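You operate a simulated robot arm through the tools that you are given. There is no shell and no other tool. Be economical: measure what you need, move in short steps, check, and stop when the job is done.

Carry out the task below with a simulated robot arm. There is one attempt and no reset: what you move stays moved.

JOB
Pile some things up. At the end: the white oxygen cell from the top of the black case lid is on the white tall filter box; the carton labelled "seals" from the top of the black case lid is on the top of the packing desk; the blue card from the top of the black case lid is on the top of the packing desk, with the white blue-capped exhale filter from there on top of it and the clear white-rimmed water trap on top of that; whatever was shut is shut again. Leave all else as you found it, and nothing knocked over. Set down upright: carton.

The check looks at the end state, three seconds after you hand in, the way a careful person would. Anything else that was tipped, shoved, dropped, spilled or broken makes it a failure. Lids that push on must go on centred and level and be pressed home; caps that screw on are set level and turned clockwise until they are tight.

ROBOT AND FRAMES
A 6-joint arm with a two-finger parallel gripper, fixed in place. Base frame: the origin is at the foot of the arm, x ahead of it, y to its left, z up; the work surface is at about z = 800. Lengths are in mm, angles in degrees, forces in N, time in s.
With the tool pointing down near the work surface it reaches from about 260 to 680 mm from the base axis. Its first joint turns from -66.0 to 66.0 degrees. Payload 2.9 kg.
The TCP is the grasp point between the finger pads, 30 mm short of the fingertips. In the tool frame z runs along the fingers and y along their closing line. The gripper opens to 110 mm. The fingers are 20 mm wide and 10 mm thick; the gripper's body (48 by 112 mm) begins 55 mm behind the TCP.
Orientation is that of the tool frame in the base frame, as [roll, pitch, yaw] about the fixed x, y, z axes, in that order (R = Rz(yaw) Ry(pitch) Rx(roll)). With the fingers straight down and closing along the base's y, the tool's x points along the base's -x, its y along +y and its z along -z.

CONTROLS
- The arm moves only by the tool move_arm. Its argument "rows" is a list of rows, each a list of 7 numbers: the shift along the tool's x, y, z in units of 50 mm (1.0 is 50 mm), then the turn, a rotation vector about the tool's x, y, z in units of 6 degrees (1.0 is 6 degrees), then the opening, from 0 (shut) to 1 (fully open). In form: [[tx, ty, tz, wx, wy, wz, hand], ...]. A call has 1 to 10 rows; each row shifts and turns the commanded pose from where the row before left it, along the tool's axes as they then stand. A call with a number of a shift or a turn outside -1 to 1 is refused whole. Rows are played at 5 a second. More than 50 mm and 8.6 degrees between two rows, or a gripper value outside its range, and nothing of the call is played. A pose out of reach is approached as far as the arm can. The call stops where the force on the tool passes 40 N (or 10 N more than at its start, if that is more) or the arm is blocked; 0.2 s more then pass. The fingers move at their own pace (about 108 mm/s each) and stop on an object; they squeeze with about 23 N. The grip force told is the motor's: it shows also when the fingers shut on nothing. Time passes only in rows, and 0.2 s behind the last, so rows that do not move let the fingers close. The reply holds the time, the measured pose of the TCP, the force on the tool along the base axes, the opening and the grip force, in the units named above and with some noise, with the torque about the TCP (base axes, N m) and any sound that the robot's microphone picked up, and new pictures: "views" is both (left out), scene, wrist or none.
- Cameras (640 x 400 px; columns grow to the right, rows downward): "scene" is fixed at [93, 460, 1376.4]; the picture's right is [-0.47, -0.89, 0.00], its down [-0.56, 0.29, -0.78] and it looks along [0.69, -0.36, -0.63] (base axes); focal length 301 px, centre (320, 200). "wrist" rides on the gripper at [72, 17, -103] in the tool frame; the picture's right is [-0.23, 0.97, 0.00], its down [-0.76, -0.18, -0.62] and it looks along [-0.61, -0.14, 0.78] (tool axes); focal length 222 px, centre (320, 200). There is no depth. A picture from a camera that has moved, and an enlarged one, comes with that camera's place and axes in the base frame and with its lens.
- enlarge(camera, box): a new picture of the part [left, top, right, bottom] of that camera's present view, enlarged. No time passes.
- finish_job(): hands the job in; it is judged then, once.

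Work in short steps. Places have to be worked out from the pictures, the camera data and where the tool is seen: move nearer, look again, correct. Check each grasp and each placing, and mend what went wrong. You have 120 turns and 200 pictures in all, those below and enlarged ones among them. Open the gripper and draw the arm clear of the work before you hand the job in, unless the task says otherwise; then end with one line.

The tools are called after ">>>" by a JSON object that holds its "method" and its "body". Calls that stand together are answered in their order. move_arm: Moves the arm, as the interface text tells. Its arguments: {"type":"object","properties":{"rows":{"type":"array"},"views":{"type":"string","enum":["both","scene","wrist","none"]}},"required":["rows"]} The other tools are called the same way: enlarge (camera, box) takes an enlarged picture of a part of a camera's view; finish_job () hands the job in.

At the start:

```text
t: 0.0
position: [499.5, -138.3, 1136.9]
tcp_rot: [-179.9, 0.0, -180.0]
ft_force: [-0.5, 0.3, 0.0]
moment: [0.0, 0.03, 0.01]
finger_gap: 110.2
gripper_force: 0.0
```

scene: 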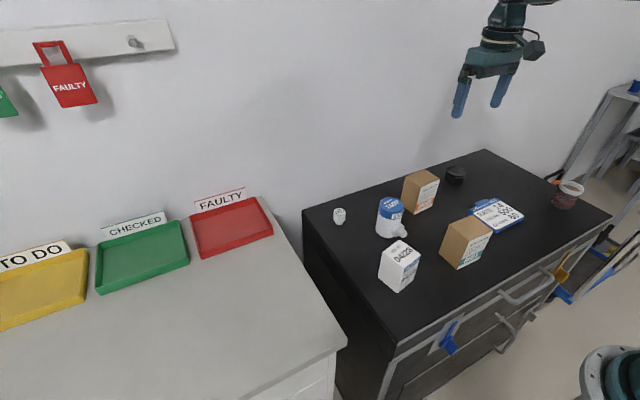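
wrist: 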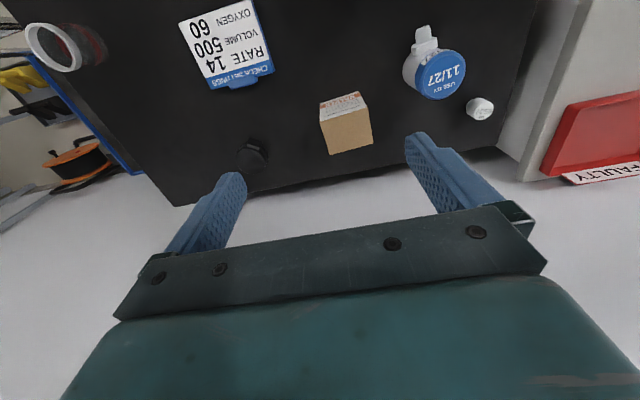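

I'll start by enlarging the scene to identify the objects.

>>> {"method": "enlarge", "body": {"camera": "scene", "box": [300, 140, 460, 300]}}

>>> {"method": "enlarge", "body": {"camera": "scene", "box": [420, 140, 620, 300]}}

>>> {"method": "enlarge", "body": {"camera": "wrist", "box": [0, 0, 640, 200]}}

```text
2.50 times, centred on (380, 220) of scene
camera zoom: at [93.0, 460.0, 1376.4], right [-0.47, -0.89, 0.0], down [-0.56, 0.29, -0.78], along [0.69, -0.36, -0.63], focal length 754 px, centre (170, 150)
```

zoom: 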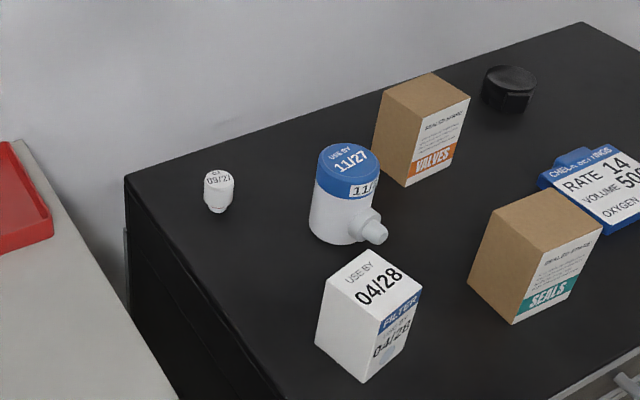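

```text
2.50 times, centred on (520, 220) of scene
camera zoom: at [93.0, 460.0, 1376.4], right [-0.47, -0.89, 0.0], down [-0.56, 0.29, -0.78], along [0.69, -0.36, -0.63], focal length 754 px, centre (-180, 150)
```

zoom: 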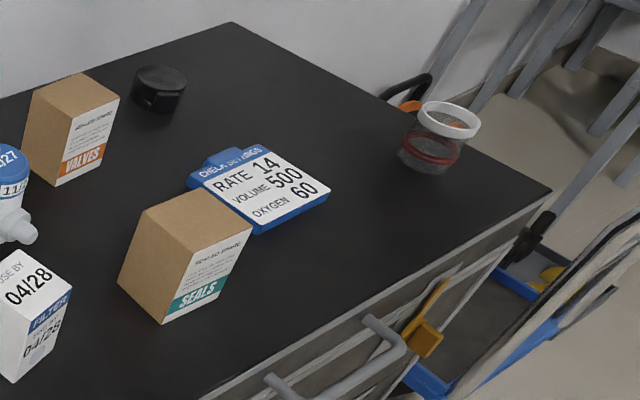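

```text
1.00 times, centred on (320, 100) of wrist (not enlarged: the box is as wide or as high as the picture)
camera zoom: at [427.5, -119.8, 1241.0], right [0.23, 0.97, 0.0], down [0.76, -0.18, 0.62], along [0.61, -0.14, -0.78], focal length 222 px, centre (320, 300)
```

zoom: 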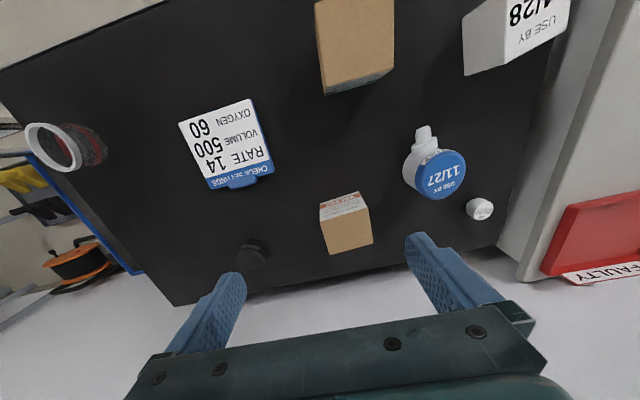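

The cell triangulates to about (614,132,825), so the lid is near z≈808 and the desk near z≈800. I'll move above the cell for a closer look.

>>> {"method": "move_arm", "body": {"rows": [[-0.286, 0.675, 0.39, 0, 0, 0, 1], [-0.286, 0.675, 0.39, 0, 0, 0, 1], [-0.286, 0.675, 0.39, 0, 0, 0, 1], [-0.286, 0.675, 0.39, 0, 0, 0, 1], [-0.286, 0.675, 0.39, 0, 0, 0, 1], [-0.286, 0.675, 0.39, 0, 0, 0, 1], [-0.286, 0.675, 0.39, 0, 0, 0, 1], [-0.286, 0.675, 0.39, 0, 0, 0, 1], [0, 0, 0, 0, 0, 0, 1]]}}

```text
t: 2.0
position: [613.9, 132.2, 980.5]
tcp_rot: [180.0, -0.1, -180.0]
ft_force: [0.7, -0.1, -0.2]
moment: [-0.02, -0.01, -0.02]
finger_gap: 109.9
gripper_force: 0.2
camera wrist: at [541.5, 151.3, 1085.1], right [0.23, 0.97, 0.0], down [0.76, -0.18, 0.62], along [0.61, -0.14, -0.78], focal length 222 px, centre (320, 200)
```

scene: 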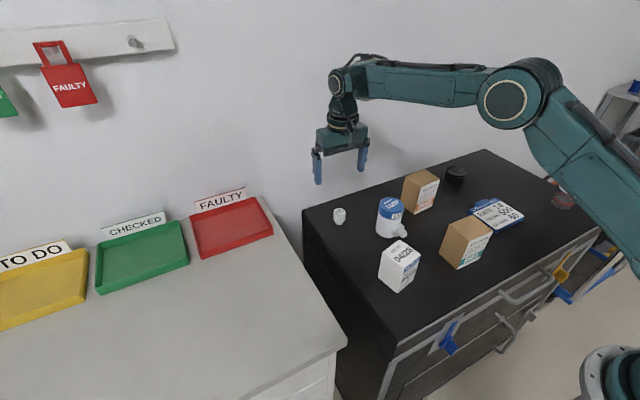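
wrist: 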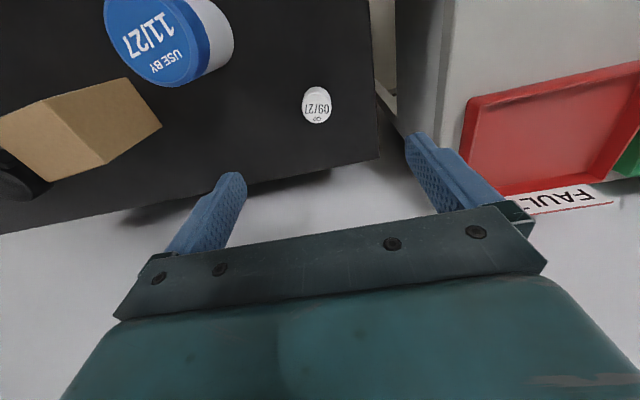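

The cell is confirmed near (612,131). I'll enlarge to measure its size and its base.

>>> {"method": "enlarge", "body": {"camera": "wrist", "box": [266, 70, 366, 140]}}

>>> {"method": "enlarge", "body": {"camera": "scene", "box": [310, 190, 370, 240]}}

>>> {"method": "enlarge", "body": {"camera": "scene", "box": [360, 180, 440, 300]}}

```text
5.71 times, centred on (316, 105) of wrist
camera zoom: at [541.5, 151.3, 1085.1], right [0.23, 0.97, 0.0], down [0.76, -0.18, 0.62], along [0.61, -0.14, -0.78], focal length 1269 px, centre (343, 743)
```

zoom: 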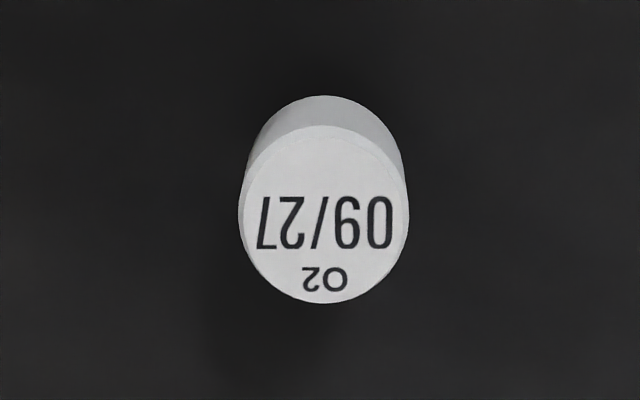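

```text
8.00 times, centred on (340, 215) of scene
camera zoom: at [93.0, 460.0, 1376.4], right [-0.47, -0.89, 0.0], down [-0.56, 0.29, -0.78], along [0.69, -0.36, -0.63], focal length 2411 px, centre (160, 80)
```

zoom: 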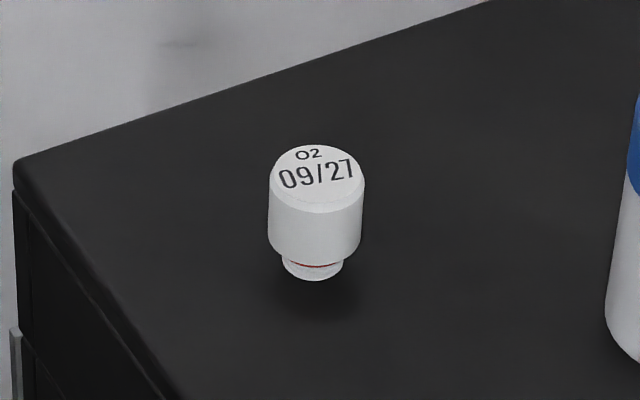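

```text
3.33 times, centred on (400, 240) of scene
camera zoom: at [93.0, 460.0, 1376.4], right [-0.47, -0.89, 0.0], down [-0.56, 0.29, -0.78], along [0.69, -0.36, -0.63], focal length 1005 px, centre (53, 67)
```

zoom: 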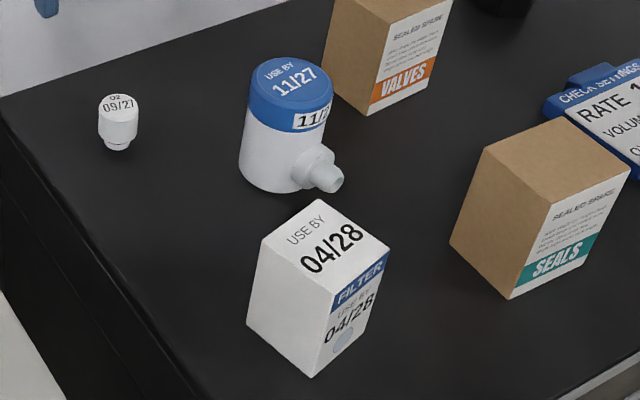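

Cell: about 31 mm across and 42 mm tall at (610,132), so the lid is at z≈800. I'll descend to TCP z≈835 and close.

>>> {"method": "move_arm", "body": {"rows": [[0.02, 0, 0.725, 0, 0, 0, 0.7], [0.02, 0, 0.725, 0, 0, 0, 0.7], [0.02, 0, 0.725, 0, 0, 0, 0.7], [0.02, 0, 0.725, 0, 0, 0, 0.7], [0, 0, 0, 0, 0, 0, 0.7]]}}

```text
t: 3.2
position: [610.6, 133.0, 837.1]
tcp_rot: [-180.0, 0.0, -180.0]
ft_force: [-0.1, 0.2, -0.1]
moment: [0.01, -0.01, -0.01]
finger_gap: 77.2
gripper_force: 0.1
camera wrist: at [538.0, 150.7, 940.2], right [0.23, 0.97, 0.0], down [0.76, -0.18, 0.62], along [0.61, -0.14, -0.78], focal length 222 px, centre (320, 200)
```

scene: 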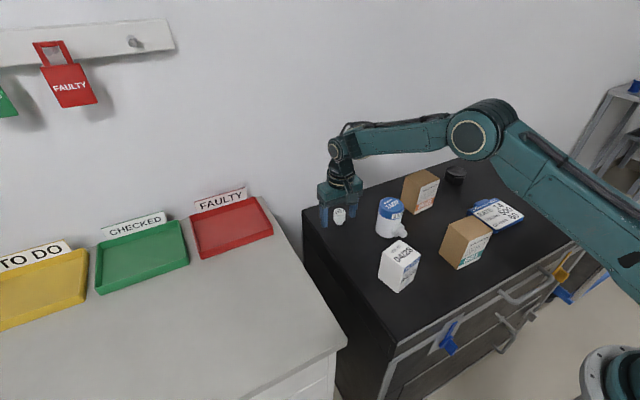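
wrist: 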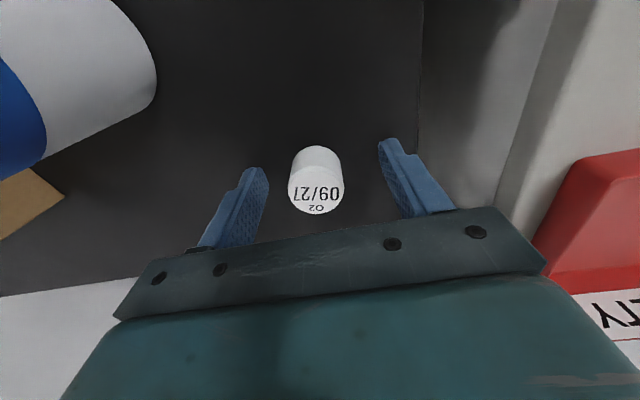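

The cell sits between the fingers, about 3 mm nearer the base than the TCP. I'll shift slightly and close.

>>> {"method": "move_arm", "body": {"rows": [[0.06, 0, 0.03, 0, 0, 0, 0.7], [0, 0, 0, 0, 0, 0, 0.2], [0, 0, 0, 0, 0, 0, 0.2], [0, 0, 0, 0, 0, 0, 0.2], [0, 0, 0, 0, 0, 0, 0.2]], "views": "wrist"}}

```text
t: 4.4
position: [607.3, 131.7, 835.4]
tcp_rot: [179.9, 0.0, 179.9]
ft_force: [1.1, -0.7, 0.1]
moment: [0.03, 0.01, 0.0]
finger_gap: 30.2
gripper_force: 23.1
camera wrist: at [534.7, 150.7, 939.0], right [0.23, 0.97, 0.0], down [0.76, -0.18, 0.62], along [0.61, -0.14, -0.78], focal length 222 px, centre (320, 200)
```

wrist: 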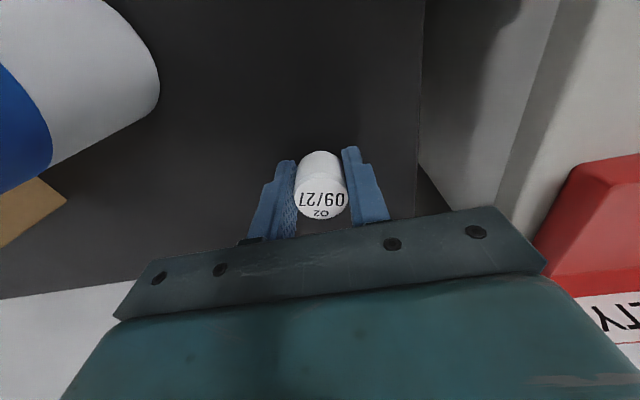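

Gripped at 30 mm. I'll lift and carry it to above the filter box.

>>> {"method": "move_arm", "body": {"rows": [[0, 0, -0.8, 0, 0, 0, 0.2], [0, 0, -0.8, 0, 0, 0, 0.2], [0, 0, -0.8, 0, 0, 0, 0.2], [0, 0, -0.8, 0, 0, 0, 0.2], [0.88, -0.08, 0, 0, 0, 0, 0.2], [0.88, -0.08, 0, 0, 0, 0, 0.2], [0.88, -0.08, 0, 0, 0, 0, 0.2], [0.88, -0.08, 0, 0, 0, 0, 0.2], [0.88, -0.08, 0, 0, 0, 0, 0.2], [0, 0, 0, 0, 0, 0, 0.2]]}}

```text
t: 6.6
position: [387.1, 111.1, 994.6]
tcp_rot: [180.0, 0.1, 180.0]
ft_force: [-0.1, -0.3, -0.4]
moment: [0.01, 0.03, 0.01]
finger_gap: 22.0
gripper_force: 0.0
camera wrist: at [314.1, 130.5, 1098.4], right [0.23, 0.97, 0.0], down [0.76, -0.18, 0.62], along [0.61, -0.14, -0.78], focal length 222 px, centre (320, 200)
```

scene: 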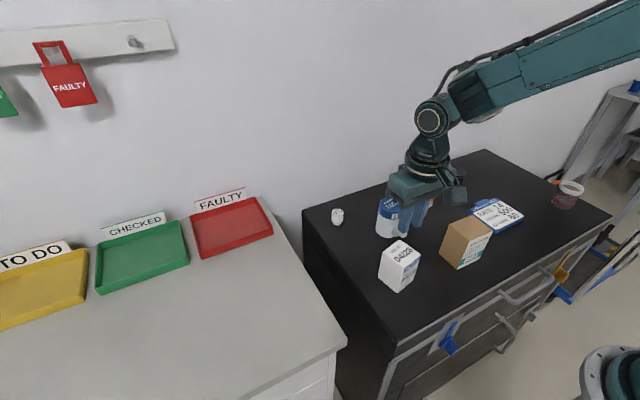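
wrist: 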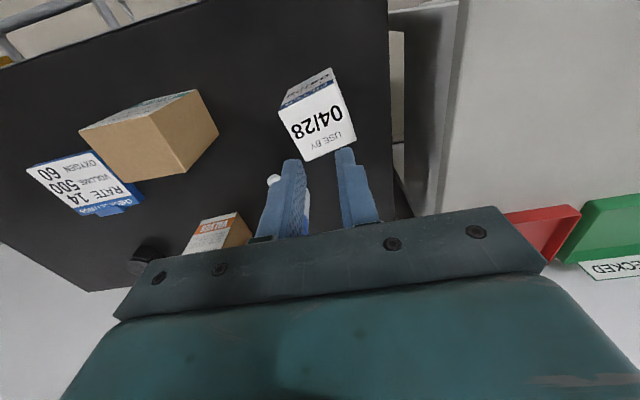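

The gripper is empty: the cell slipped out. I'll check how it's standing now.

>>> {"method": "enlarge", "body": {"camera": "scene", "box": [310, 190, 370, 240]}}

>>> {"method": "enlarge", "body": {"camera": "wrist", "box": [250, 60, 390, 240]}}

```text
8.00 times, centred on (340, 215) of scene
camera zoom: at [93.0, 460.0, 1376.4], right [-0.47, -0.89, 0.0], down [-0.56, 0.29, -0.78], along [0.69, -0.36, -0.63], focal length 2411 px, centre (160, 80)
```

zoom: 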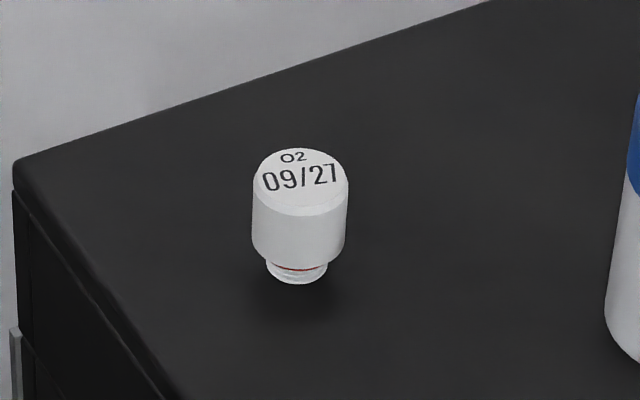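

```text
2.22 times, centred on (320, 150) of wrist
camera zoom: at [314.1, 130.5, 1098.4], right [0.23, 0.97, 0.0], down [0.76, -0.18, 0.62], along [0.61, -0.14, -0.78], focal length 494 px, centre (320, 311)
```

zoom: 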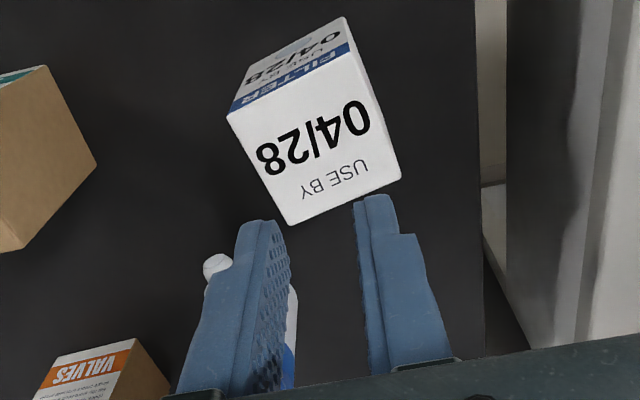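

The cell still stands upright, now near (609,137). The box top centre is confirmed at (388,113,890). I'll go back, open and re-grasp with full squeeze.

>>> {"method": "move_arm", "body": {"rows": [[-0.88, 0.1, 0, 0, 0, 0, 0.7], [-0.88, 0.1, 0, 0, 0, 0, 0.7], [-0.88, 0.1, 0, 0, 0, 0, 0.7], [-0.88, 0.1, 0, 0, 0, 0, 0.7], [-0.92, 0.1, 0, 0, 0, 0, 0.7], [0, 0, 0.8, 0, 0, 0, 0.7], [0, 0, 0.8, 0, 0, 0, 0.7], [0, 0, 0.8, 0, 0, 0, 0.7], [0, 0, 0.6, 0, 0, 0, 0.7], [0, 0, 0, 0, 0, 0, 0.7]], "views": "wrist"}}

```text
t: 8.8
position: [608.6, 136.0, 845.1]
tcp_rot: [179.9, 0.0, 180.0]
ft_force: [-0.2, 0.3, -0.5]
moment: [0.0, 0.02, -0.01]
finger_gap: 76.8
gripper_force: 0.1
camera wrist: at [536.7, 155.8, 947.8], right [0.23, 0.97, 0.0], down [0.76, -0.18, 0.62], along [0.61, -0.14, -0.78], focal length 222 px, centre (320, 200)
```

wrist: 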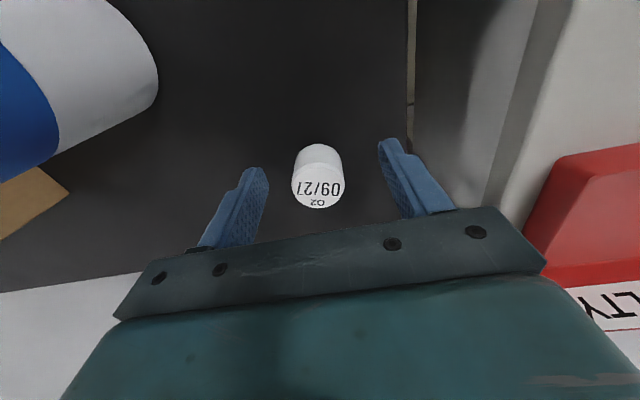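

Centred within 2 mm. I'll descend to z≈832, close fully and lift slowly by 12 mm.

>>> {"method": "move_arm", "body": {"rows": [[-0.02, 0.04, 0.26, 0, 0, 0, 0.7], [0, 0, 0, 0, 0, 0, 0], [0, 0, 0, 0, 0, 0, 0], [0, 0, 0, 0, 0, 0, 0], [0, 0, 0, 0, 0, 0, 0], [0, 0, -0.06, 0, 0, 0, 0], [0, 0, -0.06, 0, 0, 0, 0], [0, 0, -0.06, 0, 0, 0, 0], [0, 0, -0.06, 0, 0, 0, 0]]}}

```text
t: 10.8
position: [610.2, 139.7, 844.4]
tcp_rot: [-179.9, 0.0, -180.0]
ft_force: [0.4, 0.4, -0.6]
moment: [-0.01, -0.02, -0.02]
finger_gap: 30.2
gripper_force: 23.0
camera wrist: at [537.5, 157.7, 947.5], right [0.23, 0.97, 0.0], down [0.76, -0.18, 0.62], along [0.61, -0.14, -0.78], focal length 222 px, centre (320, 200)
```

scene: 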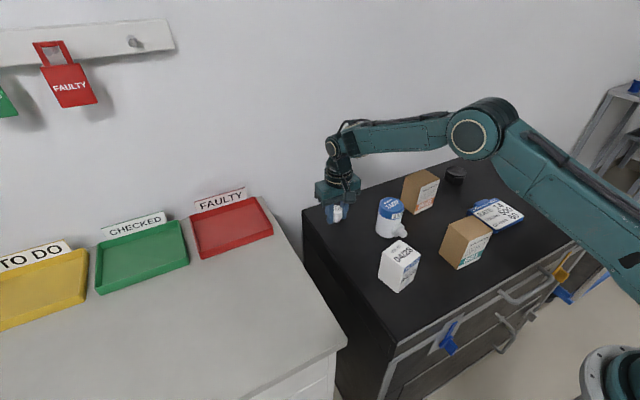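
wrist: 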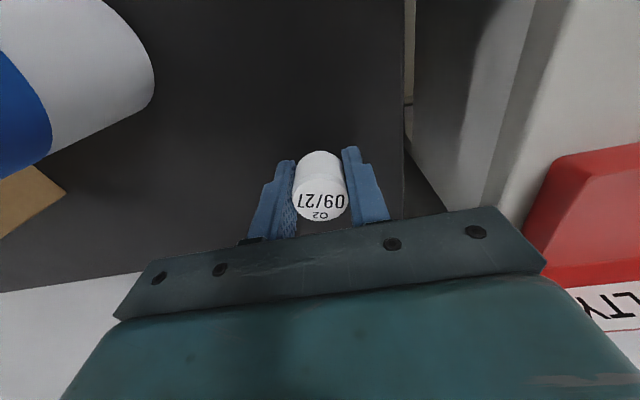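

The cell is rising with the gripper this time. I'll carry on lifting gently and check again.

>>> {"method": "move_arm", "body": {"rows": [[0, 0, -0.15, 0, 0, 0, 0], [0, 0, -0.25, 0, 0, 0, 0], [0, 0, -0.3, 0, 0, 0, 0], [0, 0, -0.3, 0, 0, 0, 0], [0, 0, -0.3, 0, 0, 0, 0], [0, 0, -0.3, 0, 0, 0, 0], [0, 0, -0.3, 0, 0, 0, 0], [0, 0, -0.2, 0, 0, 0, 0], [0, 0, -0.1, 0, 0, 0, 0]], "views": "wrist"}}

```text
t: 12.8
position: [609.9, 138.6, 954.0]
tcp_rot: [-180.0, 0.0, -180.0]
ft_force: [-0.1, 0.7, 0.0]
moment: [-0.02, -0.02, -0.03]
finger_gap: 30.2
gripper_force: 23.2
camera wrist: at [538.1, 157.6, 1058.0], right [0.23, 0.97, 0.0], down [0.76, -0.18, 0.62], along [0.61, -0.14, -0.78], focal length 222 px, centre (320, 200)
```

wrist: 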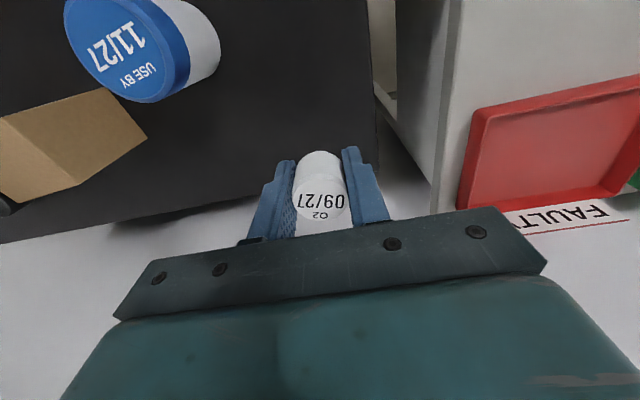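

Firmly held. I'll carry it to above the box with moderate steps.

>>> {"method": "move_arm", "body": {"rows": [[0.25, -0.03, 0, 0, 0, 0, 0], [0.45, -0.05, 0, 0, 0, 0, 0], [0.5, -0.055, 0, 0, 0, 0, 0], [0.55, -0.065, 0, 0, 0, 0, 0], [0.55, -0.065, 0, 0, 0, 0, 0], [0.55, -0.065, 0, 0, 0, 0, 0], [0.55, -0.065, 0, 0, 0, 0, 0], [0.5, -0.06, 0, 0, 0, 0, 0], [0.4, -0.05, 0, 0, 0, 0, 0], [0.14, -0.015, 0, 0, 0, 0, 0]]}}

```text
t: 15.0
position: [387.3, 113.8, 953.8]
tcp_rot: [-180.0, 0.0, 180.0]
ft_force: [0.4, -0.3, -0.5]
moment: [-0.03, 0.0, 0.0]
finger_gap: 30.3
gripper_force: 22.9
camera wrist: at [315.1, 131.9, 1057.8], right [0.23, 0.97, 0.0], down [0.76, -0.18, 0.62], along [0.61, -0.14, -0.78], focal length 222 px, centre (320, 200)
```

scene: 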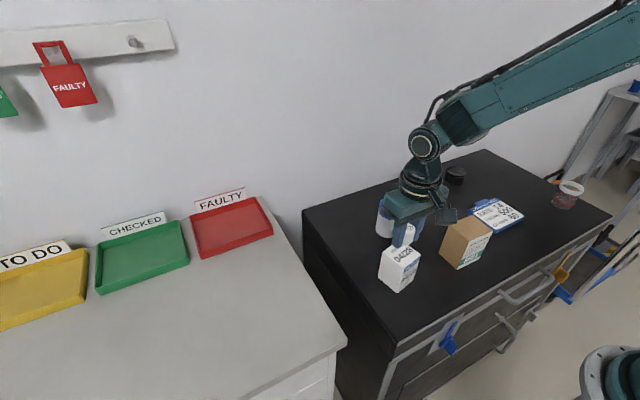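
wrist: 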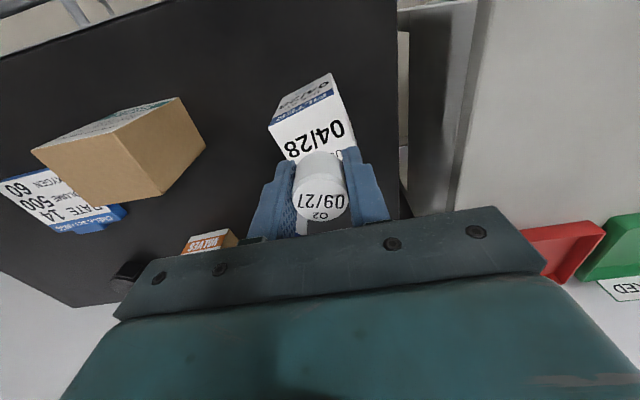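

The cell's aligned over the box. Lowering to just above the top.

>>> {"method": "move_arm", "body": {"rows": [[0, 0, 0.2, 0, 0, 0, 0], [0, 0, 0.2, 0, 0, 0, 0], [0, 0, 0.1, 0, 0, 0, 0], [0, 0, 0.04, 0, 0, 0, 0], [0, 0, 0, 0, 0, 0, 0]]}}

>>> {"method": "enlarge", "body": {"camera": "scene", "box": [370, 210, 440, 300]}}

```text
t: 16.2
position: [386.8, 113.2, 926.4]
tcp_rot: [180.0, 0.0, 180.0]
ft_force: [0.3, 0.1, -0.2]
moment: [-0.01, -0.03, 0.03]
finger_gap: 30.5
gripper_force: 22.4
camera wrist: at [316.0, 131.9, 1030.7], right [0.23, 0.97, 0.0], down [0.76, -0.18, 0.62], along [0.61, -0.14, -0.78], focal length 222 px, centre (320, 200)
```

scene: 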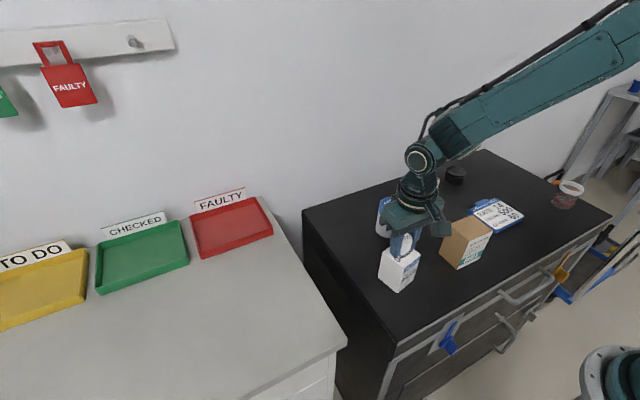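
wrist: 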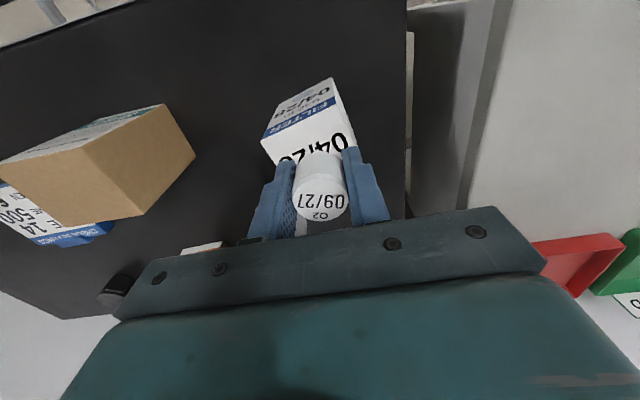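

```text
4.44 times, centred on (405, 255) of scene
camera zoom: at [93.1, 460.0, 1376.4], right [-0.47, -0.89, 0.0], down [-0.56, 0.29, -0.78], along [0.69, -0.36, -0.63], focal length 1340 px, centre (-58, -44)
```

zoom: 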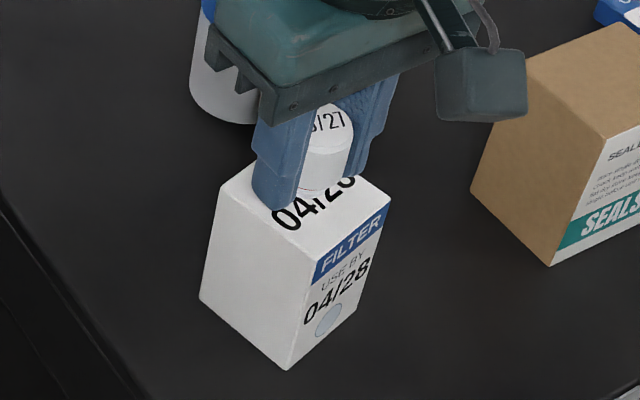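

It's nearly touching. Creeping down in 1 mm steps to feel contact.

>>> {"method": "move_arm", "body": {"rows": [[0, 0, 0.02, 0, 0, 0, 0], [0, 0, 0.02, 0, 0, 0, 0], [0, 0, 0.02, 0, 0, 0, 0], [0, 0, 0, 0, 0, 0, 0]], "views": "none"}}

```text
t: 17.2
position: [388.2, 113.0, 922.7]
tcp_rot: [180.0, 0.1, 180.0]
ft_force: [-0.2, 0.0, 0.2]
moment: [-0.01, 0.02, 0.01]
finger_gap: 30.2
gripper_force: 23.1
```

>>> {"method": "move_arm", "body": {"rows": [[0, 0, 0.02, 0, 0, 0, 0], [0, 0, 0.02, 0, 0, 0, 0], [0, 0, 0, 0, 0, 0, 0]], "views": "none"}}

>>> {"method": "enlarge", "body": {"camera": "scene", "box": [370, 210, 440, 300]}}

```text
t: 18.0
position: [389.1, 113.0, 922.8]
tcp_rot: [-180.0, 0.1, 180.0]
ft_force: [0.0, 0.3, -0.5]
moment: [0.0, -0.01, 0.0]
finger_gap: 30.3
gripper_force: 23.0
```

```text
4.44 times, centred on (405, 255) of scene
camera zoom: at [93.1, 460.0, 1376.4], right [-0.47, -0.89, 0.0], down [-0.56, 0.29, -0.78], along [0.69, -0.36, -0.63], focal length 1340 px, centre (-58, -44)
```

zoom: 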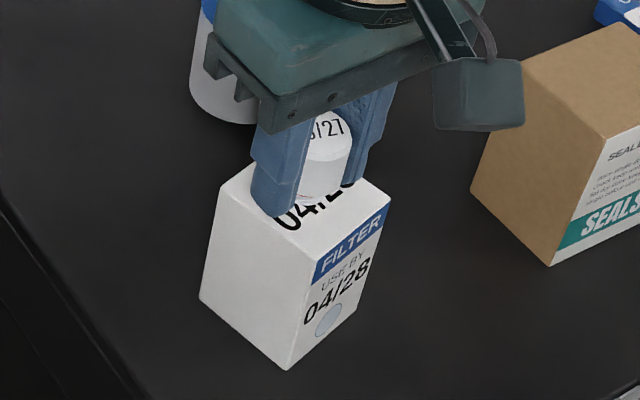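

Not yet in contact. Continuing down in 1 mm steps.

>>> {"method": "move_arm", "body": {"rows": [[0, 0, 0.02, 0, 0, 0, 0], [0, 0, 0.02, 0, 0, 0, 0], [0, 0, 0, 0, 0, 0, 0]], "views": "none"}}

```text
t: 18.8
position: [389.5, 112.4, 919.6]
tcp_rot: [-180.0, 0.0, 179.9]
ft_force: [0.2, -0.7, -0.8]
moment: [-0.02, -0.01, 0.03]
finger_gap: 29.8
gripper_force: 23.5
```

>>> {"method": "move_arm", "body": {"rows": [[0, 0, 0.02, 0, 0, 0, 0], [0, 0, 0, 0, 0, 0, 0]], "views": "none"}}

>>> {"method": "enlarge", "body": {"camera": "scene", "box": [380, 225, 430, 275]}}

```text
t: 19.4
position: [388.6, 112.4, 919.6]
tcp_rot: [-179.9, 0.0, 179.9]
ft_force: [-0.5, -1.5, 7.8]
moment: [-0.05, 0.02, 0.02]
finger_gap: 30.3
gripper_force: 23.2
```

```text
8.00 times, centred on (405, 250) of scene
camera zoom: at [92.9, 459.9, 1376.4], right [-0.47, -0.89, 0.0], down [-0.56, 0.29, -0.78], along [0.69, -0.36, -0.63], focal length 2411 px, centre (-360, -200)
```

zoom: 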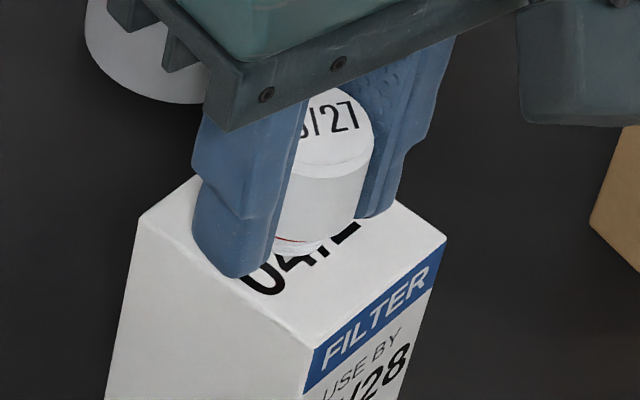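

Contact at 7.8 N. I'll release and rise straight up.

>>> {"method": "move_arm", "body": {"rows": [[0, 0, 0, 0, 0, 0, 0.4], [0, 0, 0, 0, 0, 0, 0.5], [0, 0, 0, 0, 0, 0, 0.5], [0, 0, -0.2, 0, 0, 0, 0.5], [0, 0, -0.5, 0, 0, 0, 0.5], [0, 0, -0.8, 0, 0, 0, 0.5], [0, 0, -0.6, 0, 0, 0, 0.5]]}}

>>> {"method": "enlarge", "body": {"camera": "scene", "box": [370, 210, 440, 300]}}

```text
t: 21.0
position: [389.0, 112.9, 1024.1]
tcp_rot: [179.9, -0.1, 180.0]
ft_force: [-0.1, 0.0, 0.3]
moment: [0.04, 0.02, 0.03]
finger_gap: 55.0
gripper_force: 0.0
camera wrist: at [315.7, 131.7, 1127.1], right [0.23, 0.97, 0.0], down [0.76, -0.18, 0.62], along [0.61, -0.14, -0.78], focal length 222 px, centre (320, 200)
```

scene: 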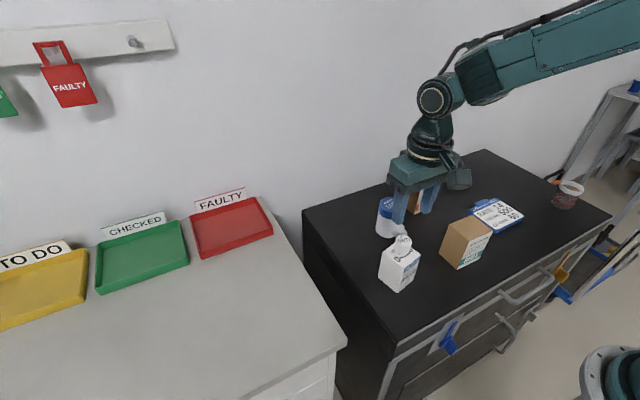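
wrist: 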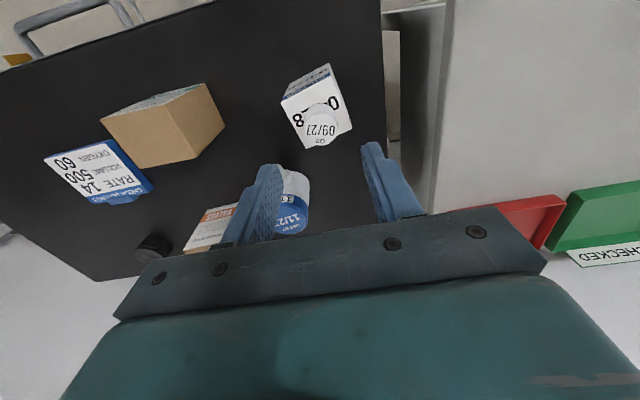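

```text
4.44 times, centred on (405, 255) of scene
camera zoom: at [93.0, 460.0, 1376.4], right [-0.47, -0.89, 0.0], down [-0.56, 0.29, -0.78], along [0.69, -0.36, -0.63], focal length 1340 px, centre (-58, -44)
```

zoom: 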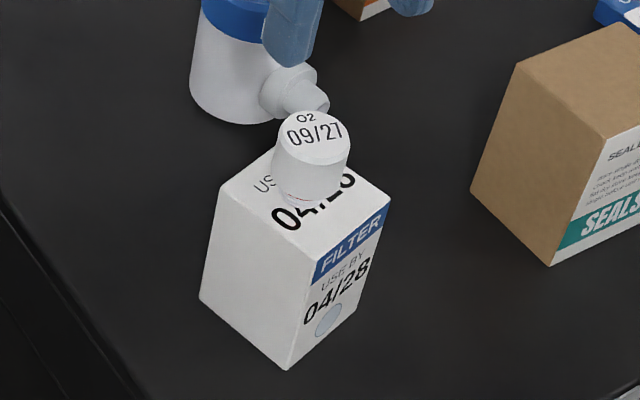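

The cell stands on the box. Next is the seals carton, which I'll measure.

>>> {"method": "enlarge", "body": {"camera": "wrist", "box": [80, 60, 240, 190]}}

>>> {"method": "enlarge", "body": {"camera": "scene", "box": [430, 180, 530, 280]}}

```text
3.08 times, centred on (160, 125) of wrist
camera zoom: at [315.7, 131.7, 1127.1], right [0.23, 0.97, 0.0], down [0.76, -0.18, 0.62], along [0.61, -0.14, -0.78], focal length 684 px, centre (812, 431)
```

zoom: 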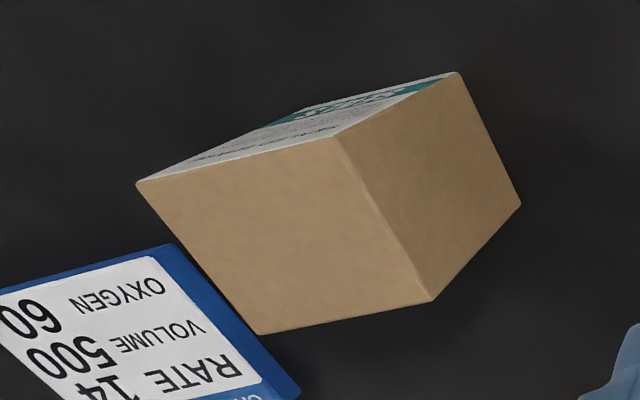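

```text
4.00 times, centred on (480, 230) of scene
camera zoom: at [93.0, 460.0, 1376.4], right [-0.47, -0.89, 0.0], down [-0.56, 0.29, -0.78], along [0.69, -0.36, -0.63], focal length 1206 px, centre (-320, 80)
```

zoom: 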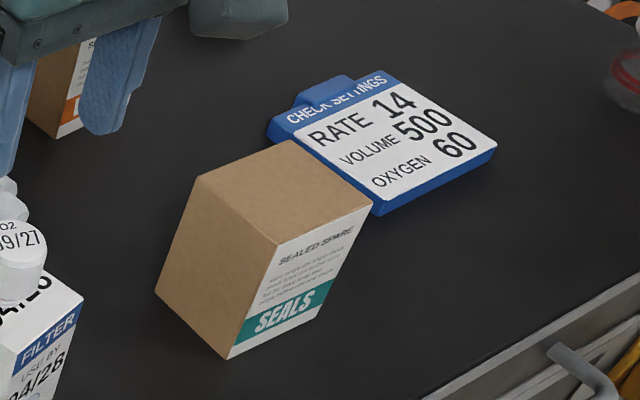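

Carton top: x 341–402, y -107…-33, z≈895, so 60×73 with its sides along the axes. I'll move above its centre (371,-71) with the gripper open.

>>> {"method": "move_arm", "body": {"rows": [[0.0875, -0.92, 0, 0, 0, 0, 1], [0.0875, -0.92, 0, 0, 0, 0, 1], [0.0875, -0.92, 0, 0, 0, 0, 1], [0.0875, -0.92, 0, 0, 0, 0, 1], [0, 0, 0.8, 0, 0, 0, 1], [0, 0, 0.6, 0, 0, 0, 1], [0, 0, 0, 0, 0, 0, 1]]}}

```text
t: 22.6
position: [370.5, -72.0, 954.2]
tcp_rot: [180.0, 0.0, -179.9]
ft_force: [-0.5, 0.5, -0.5]
moment: [0.01, 0.0, 0.02]
finger_gap: 109.7
gripper_force: 0.0
camera wrist: at [297.8, -52.8, 1056.8], right [0.23, 0.97, 0.0], down [0.76, -0.18, 0.62], along [0.61, -0.14, -0.78], focal length 222 px, centre (320, 200)
```

scene: 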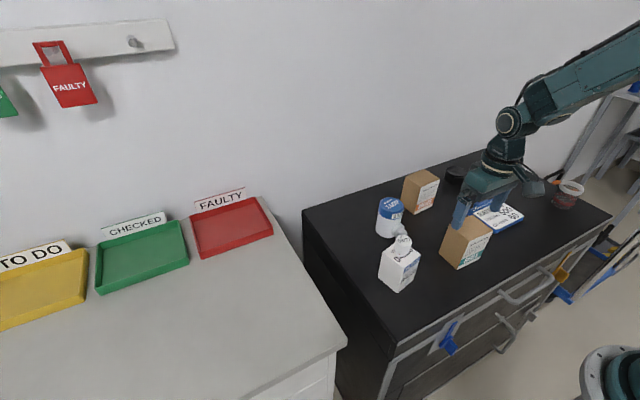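
wrist: 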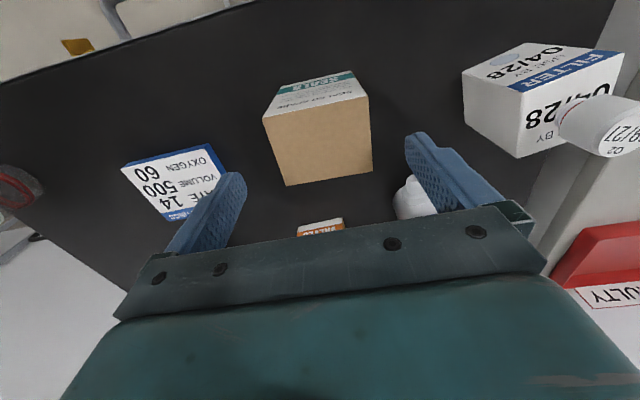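

Centre refined to (372,-69), with yaw about -2.5°. I'll align, descend to z≈857 and close.

>>> {"method": "move_arm", "body": {"rows": [[-0.03, 0.07, 0.5, 0, 0, 0.42, 1], [0, 0, 0.8, 0, 0, 0, 1], [0, 0, 0.65, 0, 0, 0, 1], [0, 0, 0, 0, 0, 0, 1], [0, 0, 0, 0, 0, 0, 0], [0, 0, 0, 0, 0, 0, 0], [0, 0, 0, 0, 0, 0, 0]]}}

```text
t: 24.2
position: [373.5, -68.3, 857.0]
tcp_rot: [-180.0, 0.0, 177.4]
ft_force: [-0.5, 0.2, -0.3]
moment: [0.02, -0.01, 0.01]
finger_gap: 74.7
gripper_force: 23.0
camera wrist: at [301.3, -45.6, 960.4], right [0.27, 0.96, 0.0], down [0.75, -0.21, 0.62], along [0.6, -0.17, -0.78], focal length 222 px, centre (320, 200)
```

scene: 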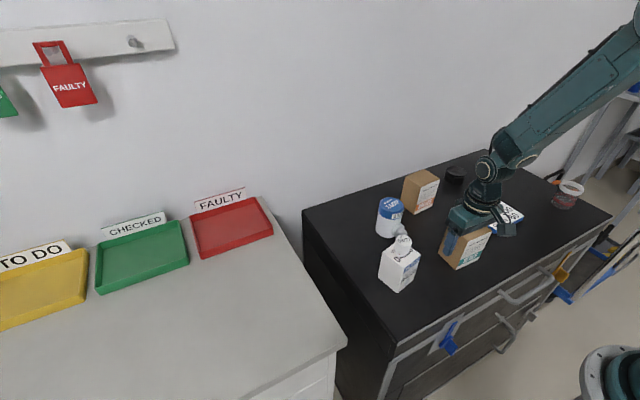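
wrist: 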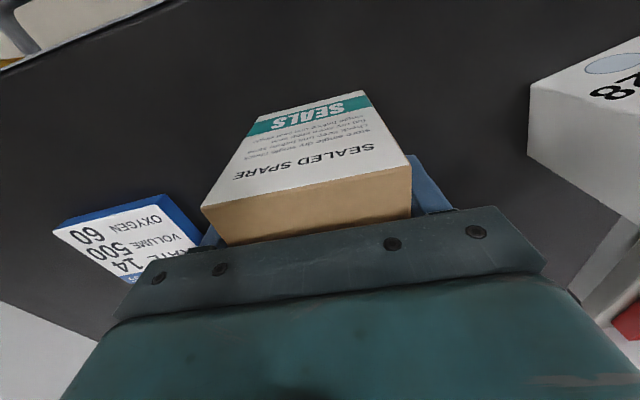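

The carton is gripped at 74.7 mm. Lifting gently.

>>> {"method": "move_arm", "body": {"rows": [[0, 0, -0.1, 0, 0, 0, 0], [0, 0, -0.2, 0, 0, 0, 0], [0, 0, -0.35, 0, 0, 0, 0], [0, 0, -0.45, 0, 0, 0, 0], [0, 0, -0.45, 0, 0, 0, 0], [0, 0, -0.5, 0, 0, 0, 0], [0, 0, -0.5, 0, 0, 0, 0], [0, 0, -0.4, 0, 0, 0, 0], [0, 0, -0.25, 0, 0, 0, 0], [0, 0, -0.1, 0, 0, 0, 0]]}}

```text
t: 26.4
position: [371.3, -67.6, 1022.6]
tcp_rot: [179.9, -0.1, 177.5]
ft_force: [-0.1, -0.4, -1.3]
moment: [0.02, 0.01, -0.02]
finger_gap: 74.9
gripper_force: 22.9
camera wrist: at [300.1, -45.2, 1125.6], right [0.27, 0.96, 0.0], down [0.75, -0.21, 0.62], along [0.6, -0.17, -0.78], focal length 222 px, centre (320, 200)
```

scene: 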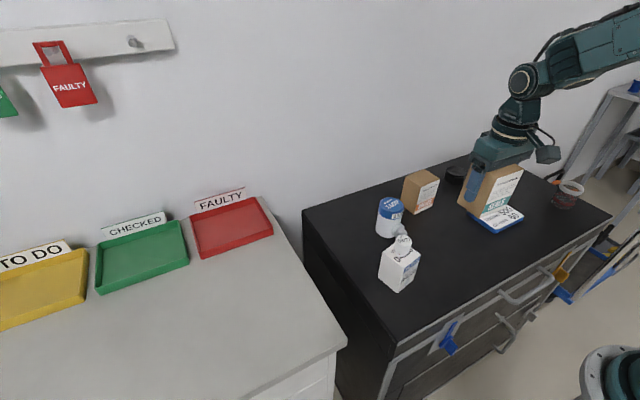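
wrist: 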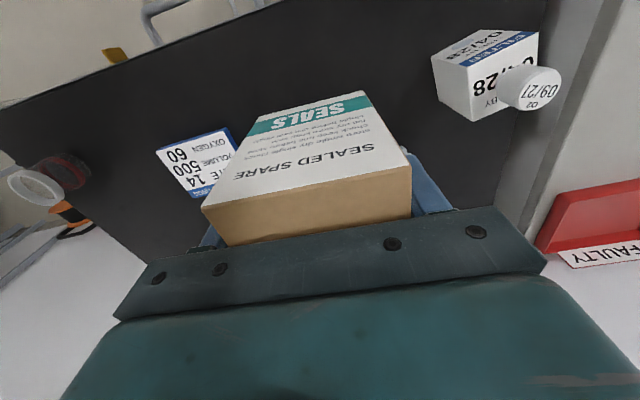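

The carton is secure. I'll carry it across in +y at a height that clears the cell.

>>> {"method": "move_arm", "body": {"rows": [[0.01, 0.3, 0, 0, 0, 0, 0], [0.03, 0.5, 0, 0, 0, 0, 0], [0.03, 0.65, 0, 0, 0, 0, 0], [0.03, 0.7, 0, 0, 0, 0, 0], [0.03, 0.7, 0, 0, 0, 0, 0], [0.03, 0.7, 0, 0, 0, 0, 0], [0.03, 0.7, 0, 0, 0, 0, 0], [0.03, 0.7, 0, 0, 0, 0, 0], [0.03, 0.7, 0, 0, 0, 0, 0], [0.03, 0.6, 0, 0, 0, 0, 0]], "views": "none"}}

>>> {"method": "move_arm", "body": {"rows": [[0.03, 0.6, 0, 0, 0, 0, 0], [0.03, 0.7, 0, 0, 0, 0, 0], [0.03, 0.7, 0, 0, 0, 0, 0], [0.03, 0.7, 0, 0, 0, 0, 0], [0.03, 0.6, 0, 0, 0, 0, 0], [0.03, 0.5, 0, 0, 0, 0, 0], [0, 0.3, 0, 0, 0, 0, 0], [0, 0, 0, 0, 0, 0, 0]]}}

```text
t: 28.6
position: [372.9, 246.6, 1023.2]
tcp_rot: [-180.0, 0.1, 177.4]
ft_force: [0.6, -0.8, -1.7]
moment: [0.01, 0.03, 0.02]
finger_gap: 74.9
gripper_force: 22.7
```

```text
t: 30.4
position: [371.7, 451.3, 1020.3]
tcp_rot: [179.9, 0.0, 177.5]
ft_force: [-0.2, -0.5, -1.0]
moment: [0.01, 0.02, 0.02]
finger_gap: 74.9
gripper_force: 22.9
camera wrist: at [300.3, 472.8, 1124.3], right [0.27, 0.96, 0.0], down [0.75, -0.21, 0.62], along [0.6, -0.17, -0.78], focal length 222 px, centre (320, 200)
```

scene: 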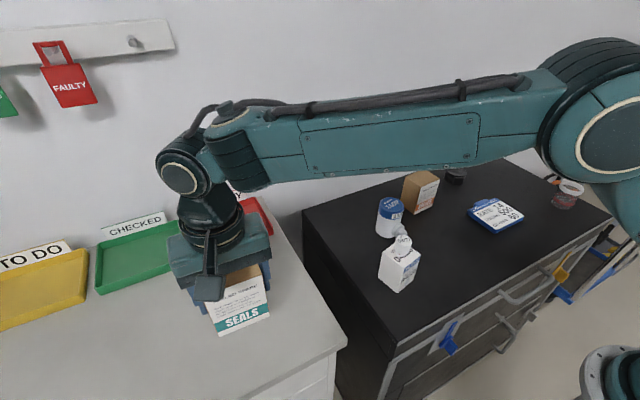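
wrist: 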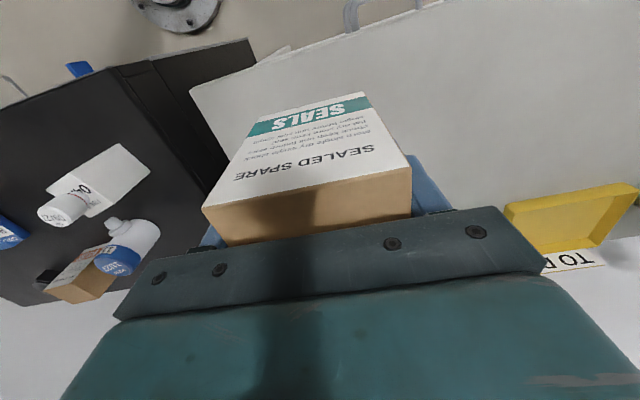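

I'll shift a little further from the desk's front edge and descend to just above the desk.

>>> {"method": "move_arm", "body": {"rows": [[-0.28, 0.3, 0.3, 0, 0, 0, 0], [0, 0, 0.5, 0, 0, 0, 0], [0, 0, 0.6, 0, 0, 0, 0], [0, 0, 0.6, 0, 0, 0, 0], [0, 0, 0.5, 0, 0, 0, 0], [0, 0, 0.3, 0, 0, 0, 0], [0, 0, 0.15, 0, 0, 0, 0], [0, 0, 0.05, 0, 0, 0, 0], [0, 0, 0, 0, 0, 0, 0]]}}

```text
t: 32.4
position: [386.8, 465.2, 871.9]
tcp_rot: [-180.0, 0.1, 177.5]
ft_force: [0.1, 0.5, -1.6]
moment: [-0.03, 0.0, -0.01]
finger_gap: 74.6
gripper_force: 23.2
camera wrist: at [315.2, 486.8, 975.0], right [0.27, 0.96, 0.0], down [0.75, -0.21, 0.62], along [0.6, -0.17, -0.78], focal length 222 px, centre (320, 200)
```

scene: 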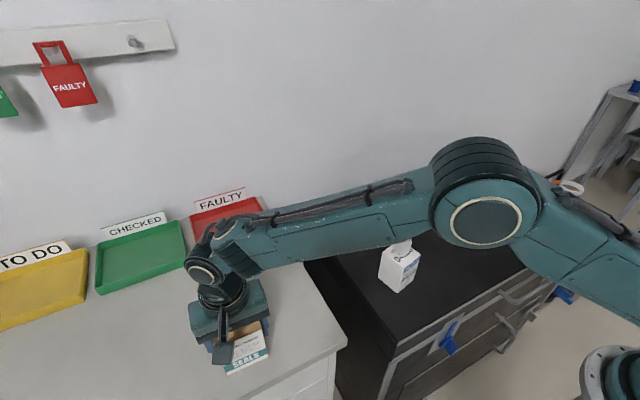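
wrist: 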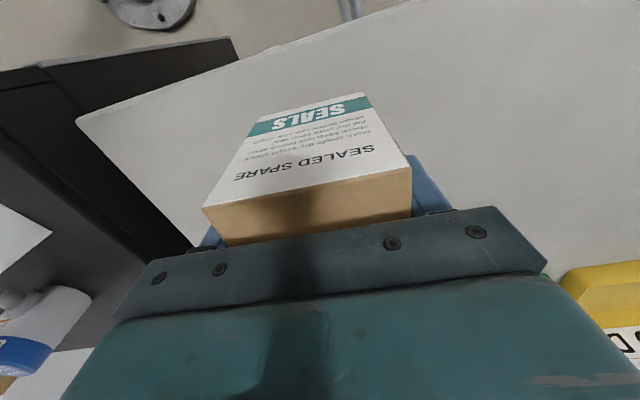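

Creeping down with contact watch.

>>> {"method": "move_arm", "body": {"rows": [[0, 0, 0.06, 0, 0, 0, 0], [0, 0, 0.06, 0, 0, 0, 0], [0, 0, 0.06, 0, 0, 0, 0], [0, 0, 0.04, 0, 0, 0, 0], [0, 0, 0, 0, 0, 0, 0]], "views": "none"}}

```text
t: 33.6
position: [386.1, 465.9, 861.3]
tcp_rot: [179.9, 0.0, 177.6]
ft_force: [0.3, 0.1, -1.5]
moment: [-0.03, -0.01, 0.02]
finger_gap: 74.9
gripper_force: 22.9
```

>>> {"method": "move_arm", "body": {"rows": [[0, 0, 0.03, 0, 0, 0, 0], [0, 0, 0.03, 0, 0, 0, 0], [0, 0, 0.02, 0, 0, 0, 0], [0, 0, 0, 0, 0, 0, 0]], "views": "none"}}

```text
t: 34.6
position: [386.1, 464.5, 856.9]
tcp_rot: [-180.0, 0.0, 177.6]
ft_force: [0.2, -0.3, -0.9]
moment: [0.01, -0.02, -0.02]
finger_gap: 74.9
gripper_force: 23.5
```

>>> {"method": "move_arm", "body": {"rows": [[0, 0, 0.02, 0, 0, 0, 0], [0, 0, 0.02, 0, 0, 0, 0], [0, 0, 0, 0, 0, 0, 0]], "views": "wrist"}}

>>> {"method": "enlarge", "body": {"camera": "scene", "box": [180, 290, 300, 400]}}

```text
t: 35.4
position: [386.8, 466.0, 856.4]
tcp_rot: [179.9, 0.1, 177.5]
ft_force: [-2.8, -5.0, 16.6]
moment: [-0.68, 0.4, -0.02]
finger_gap: 74.8
gripper_force: 23.2
camera wrist: at [315.2, 486.7, 960.0], right [0.27, 0.96, 0.0], down [0.75, -0.21, 0.62], along [0.6, -0.17, -0.78], focal length 222 px, centre (320, 200)
```

wrist: 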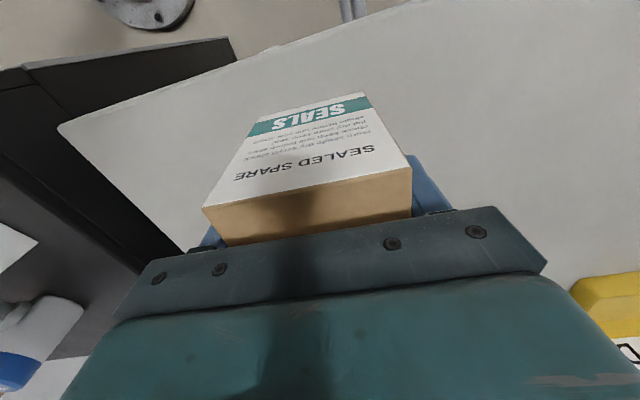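

```text
3.64 times, centred on (240, 345) of scene
camera zoom: at [92.8, 459.6, 1376.5], right [-0.47, -0.89, 0.0], down [-0.56, 0.29, -0.78], along [0.69, -0.36, -0.63], focal length 1096 px, centre (611, -327)
```

zoom: 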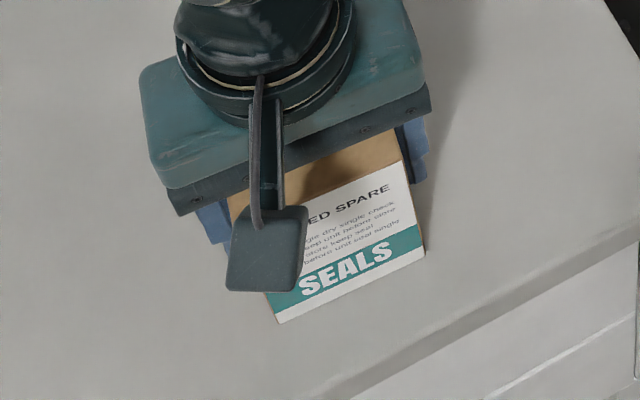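

Seated at 16 N. I'll release and rise.

>>> {"method": "move_arm", "body": {"rows": [[0, 0, -0.02, 0, 0, 0, 0.8], [0, 0, 0, 0, 0, 0, 0.95], [0, 0, 0, 0, 0, 0, 0.95], [0, 0, -0.3, 0, 0, 0, 0.95], [0, 0, -0.7, 0, 0, 0, 0.95], [0, 0, -0.9, 0, 0, 0, 0.95], [0, 0, -0.9, 0, 0, 0, 0.95], [0, 0, -0.5, 0, 0, -0.42, 0.95]]}}

```text
t: 37.2
position: [386.4, 466.8, 1021.3]
tcp_rot: [180.0, 0.1, -180.0]
ft_force: [-0.5, -1.1, -0.1]
moment: [0.0, 0.0, -0.03]
finger_gap: 104.2
gripper_force: 0.0
camera wrist: at [313.6, 484.4, 1124.2], right [0.23, 0.97, 0.0], down [0.76, -0.18, 0.62], along [0.61, -0.14, -0.78], focal length 222 px, centre (320, 200)
```

scene: 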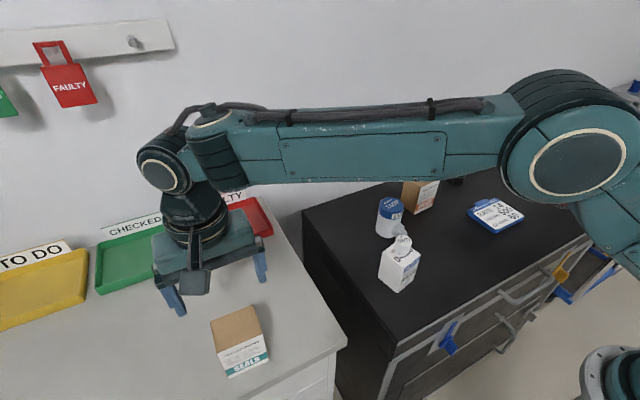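
wrist: 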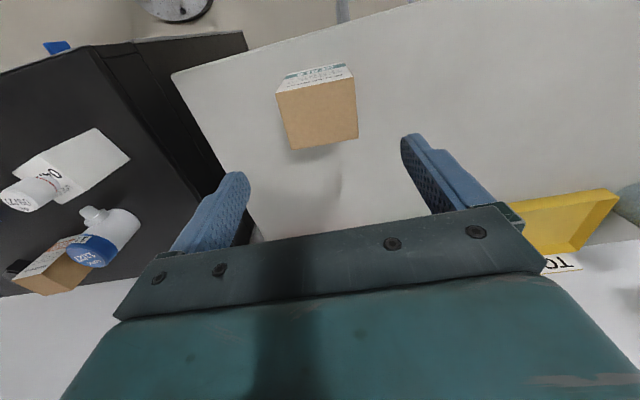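

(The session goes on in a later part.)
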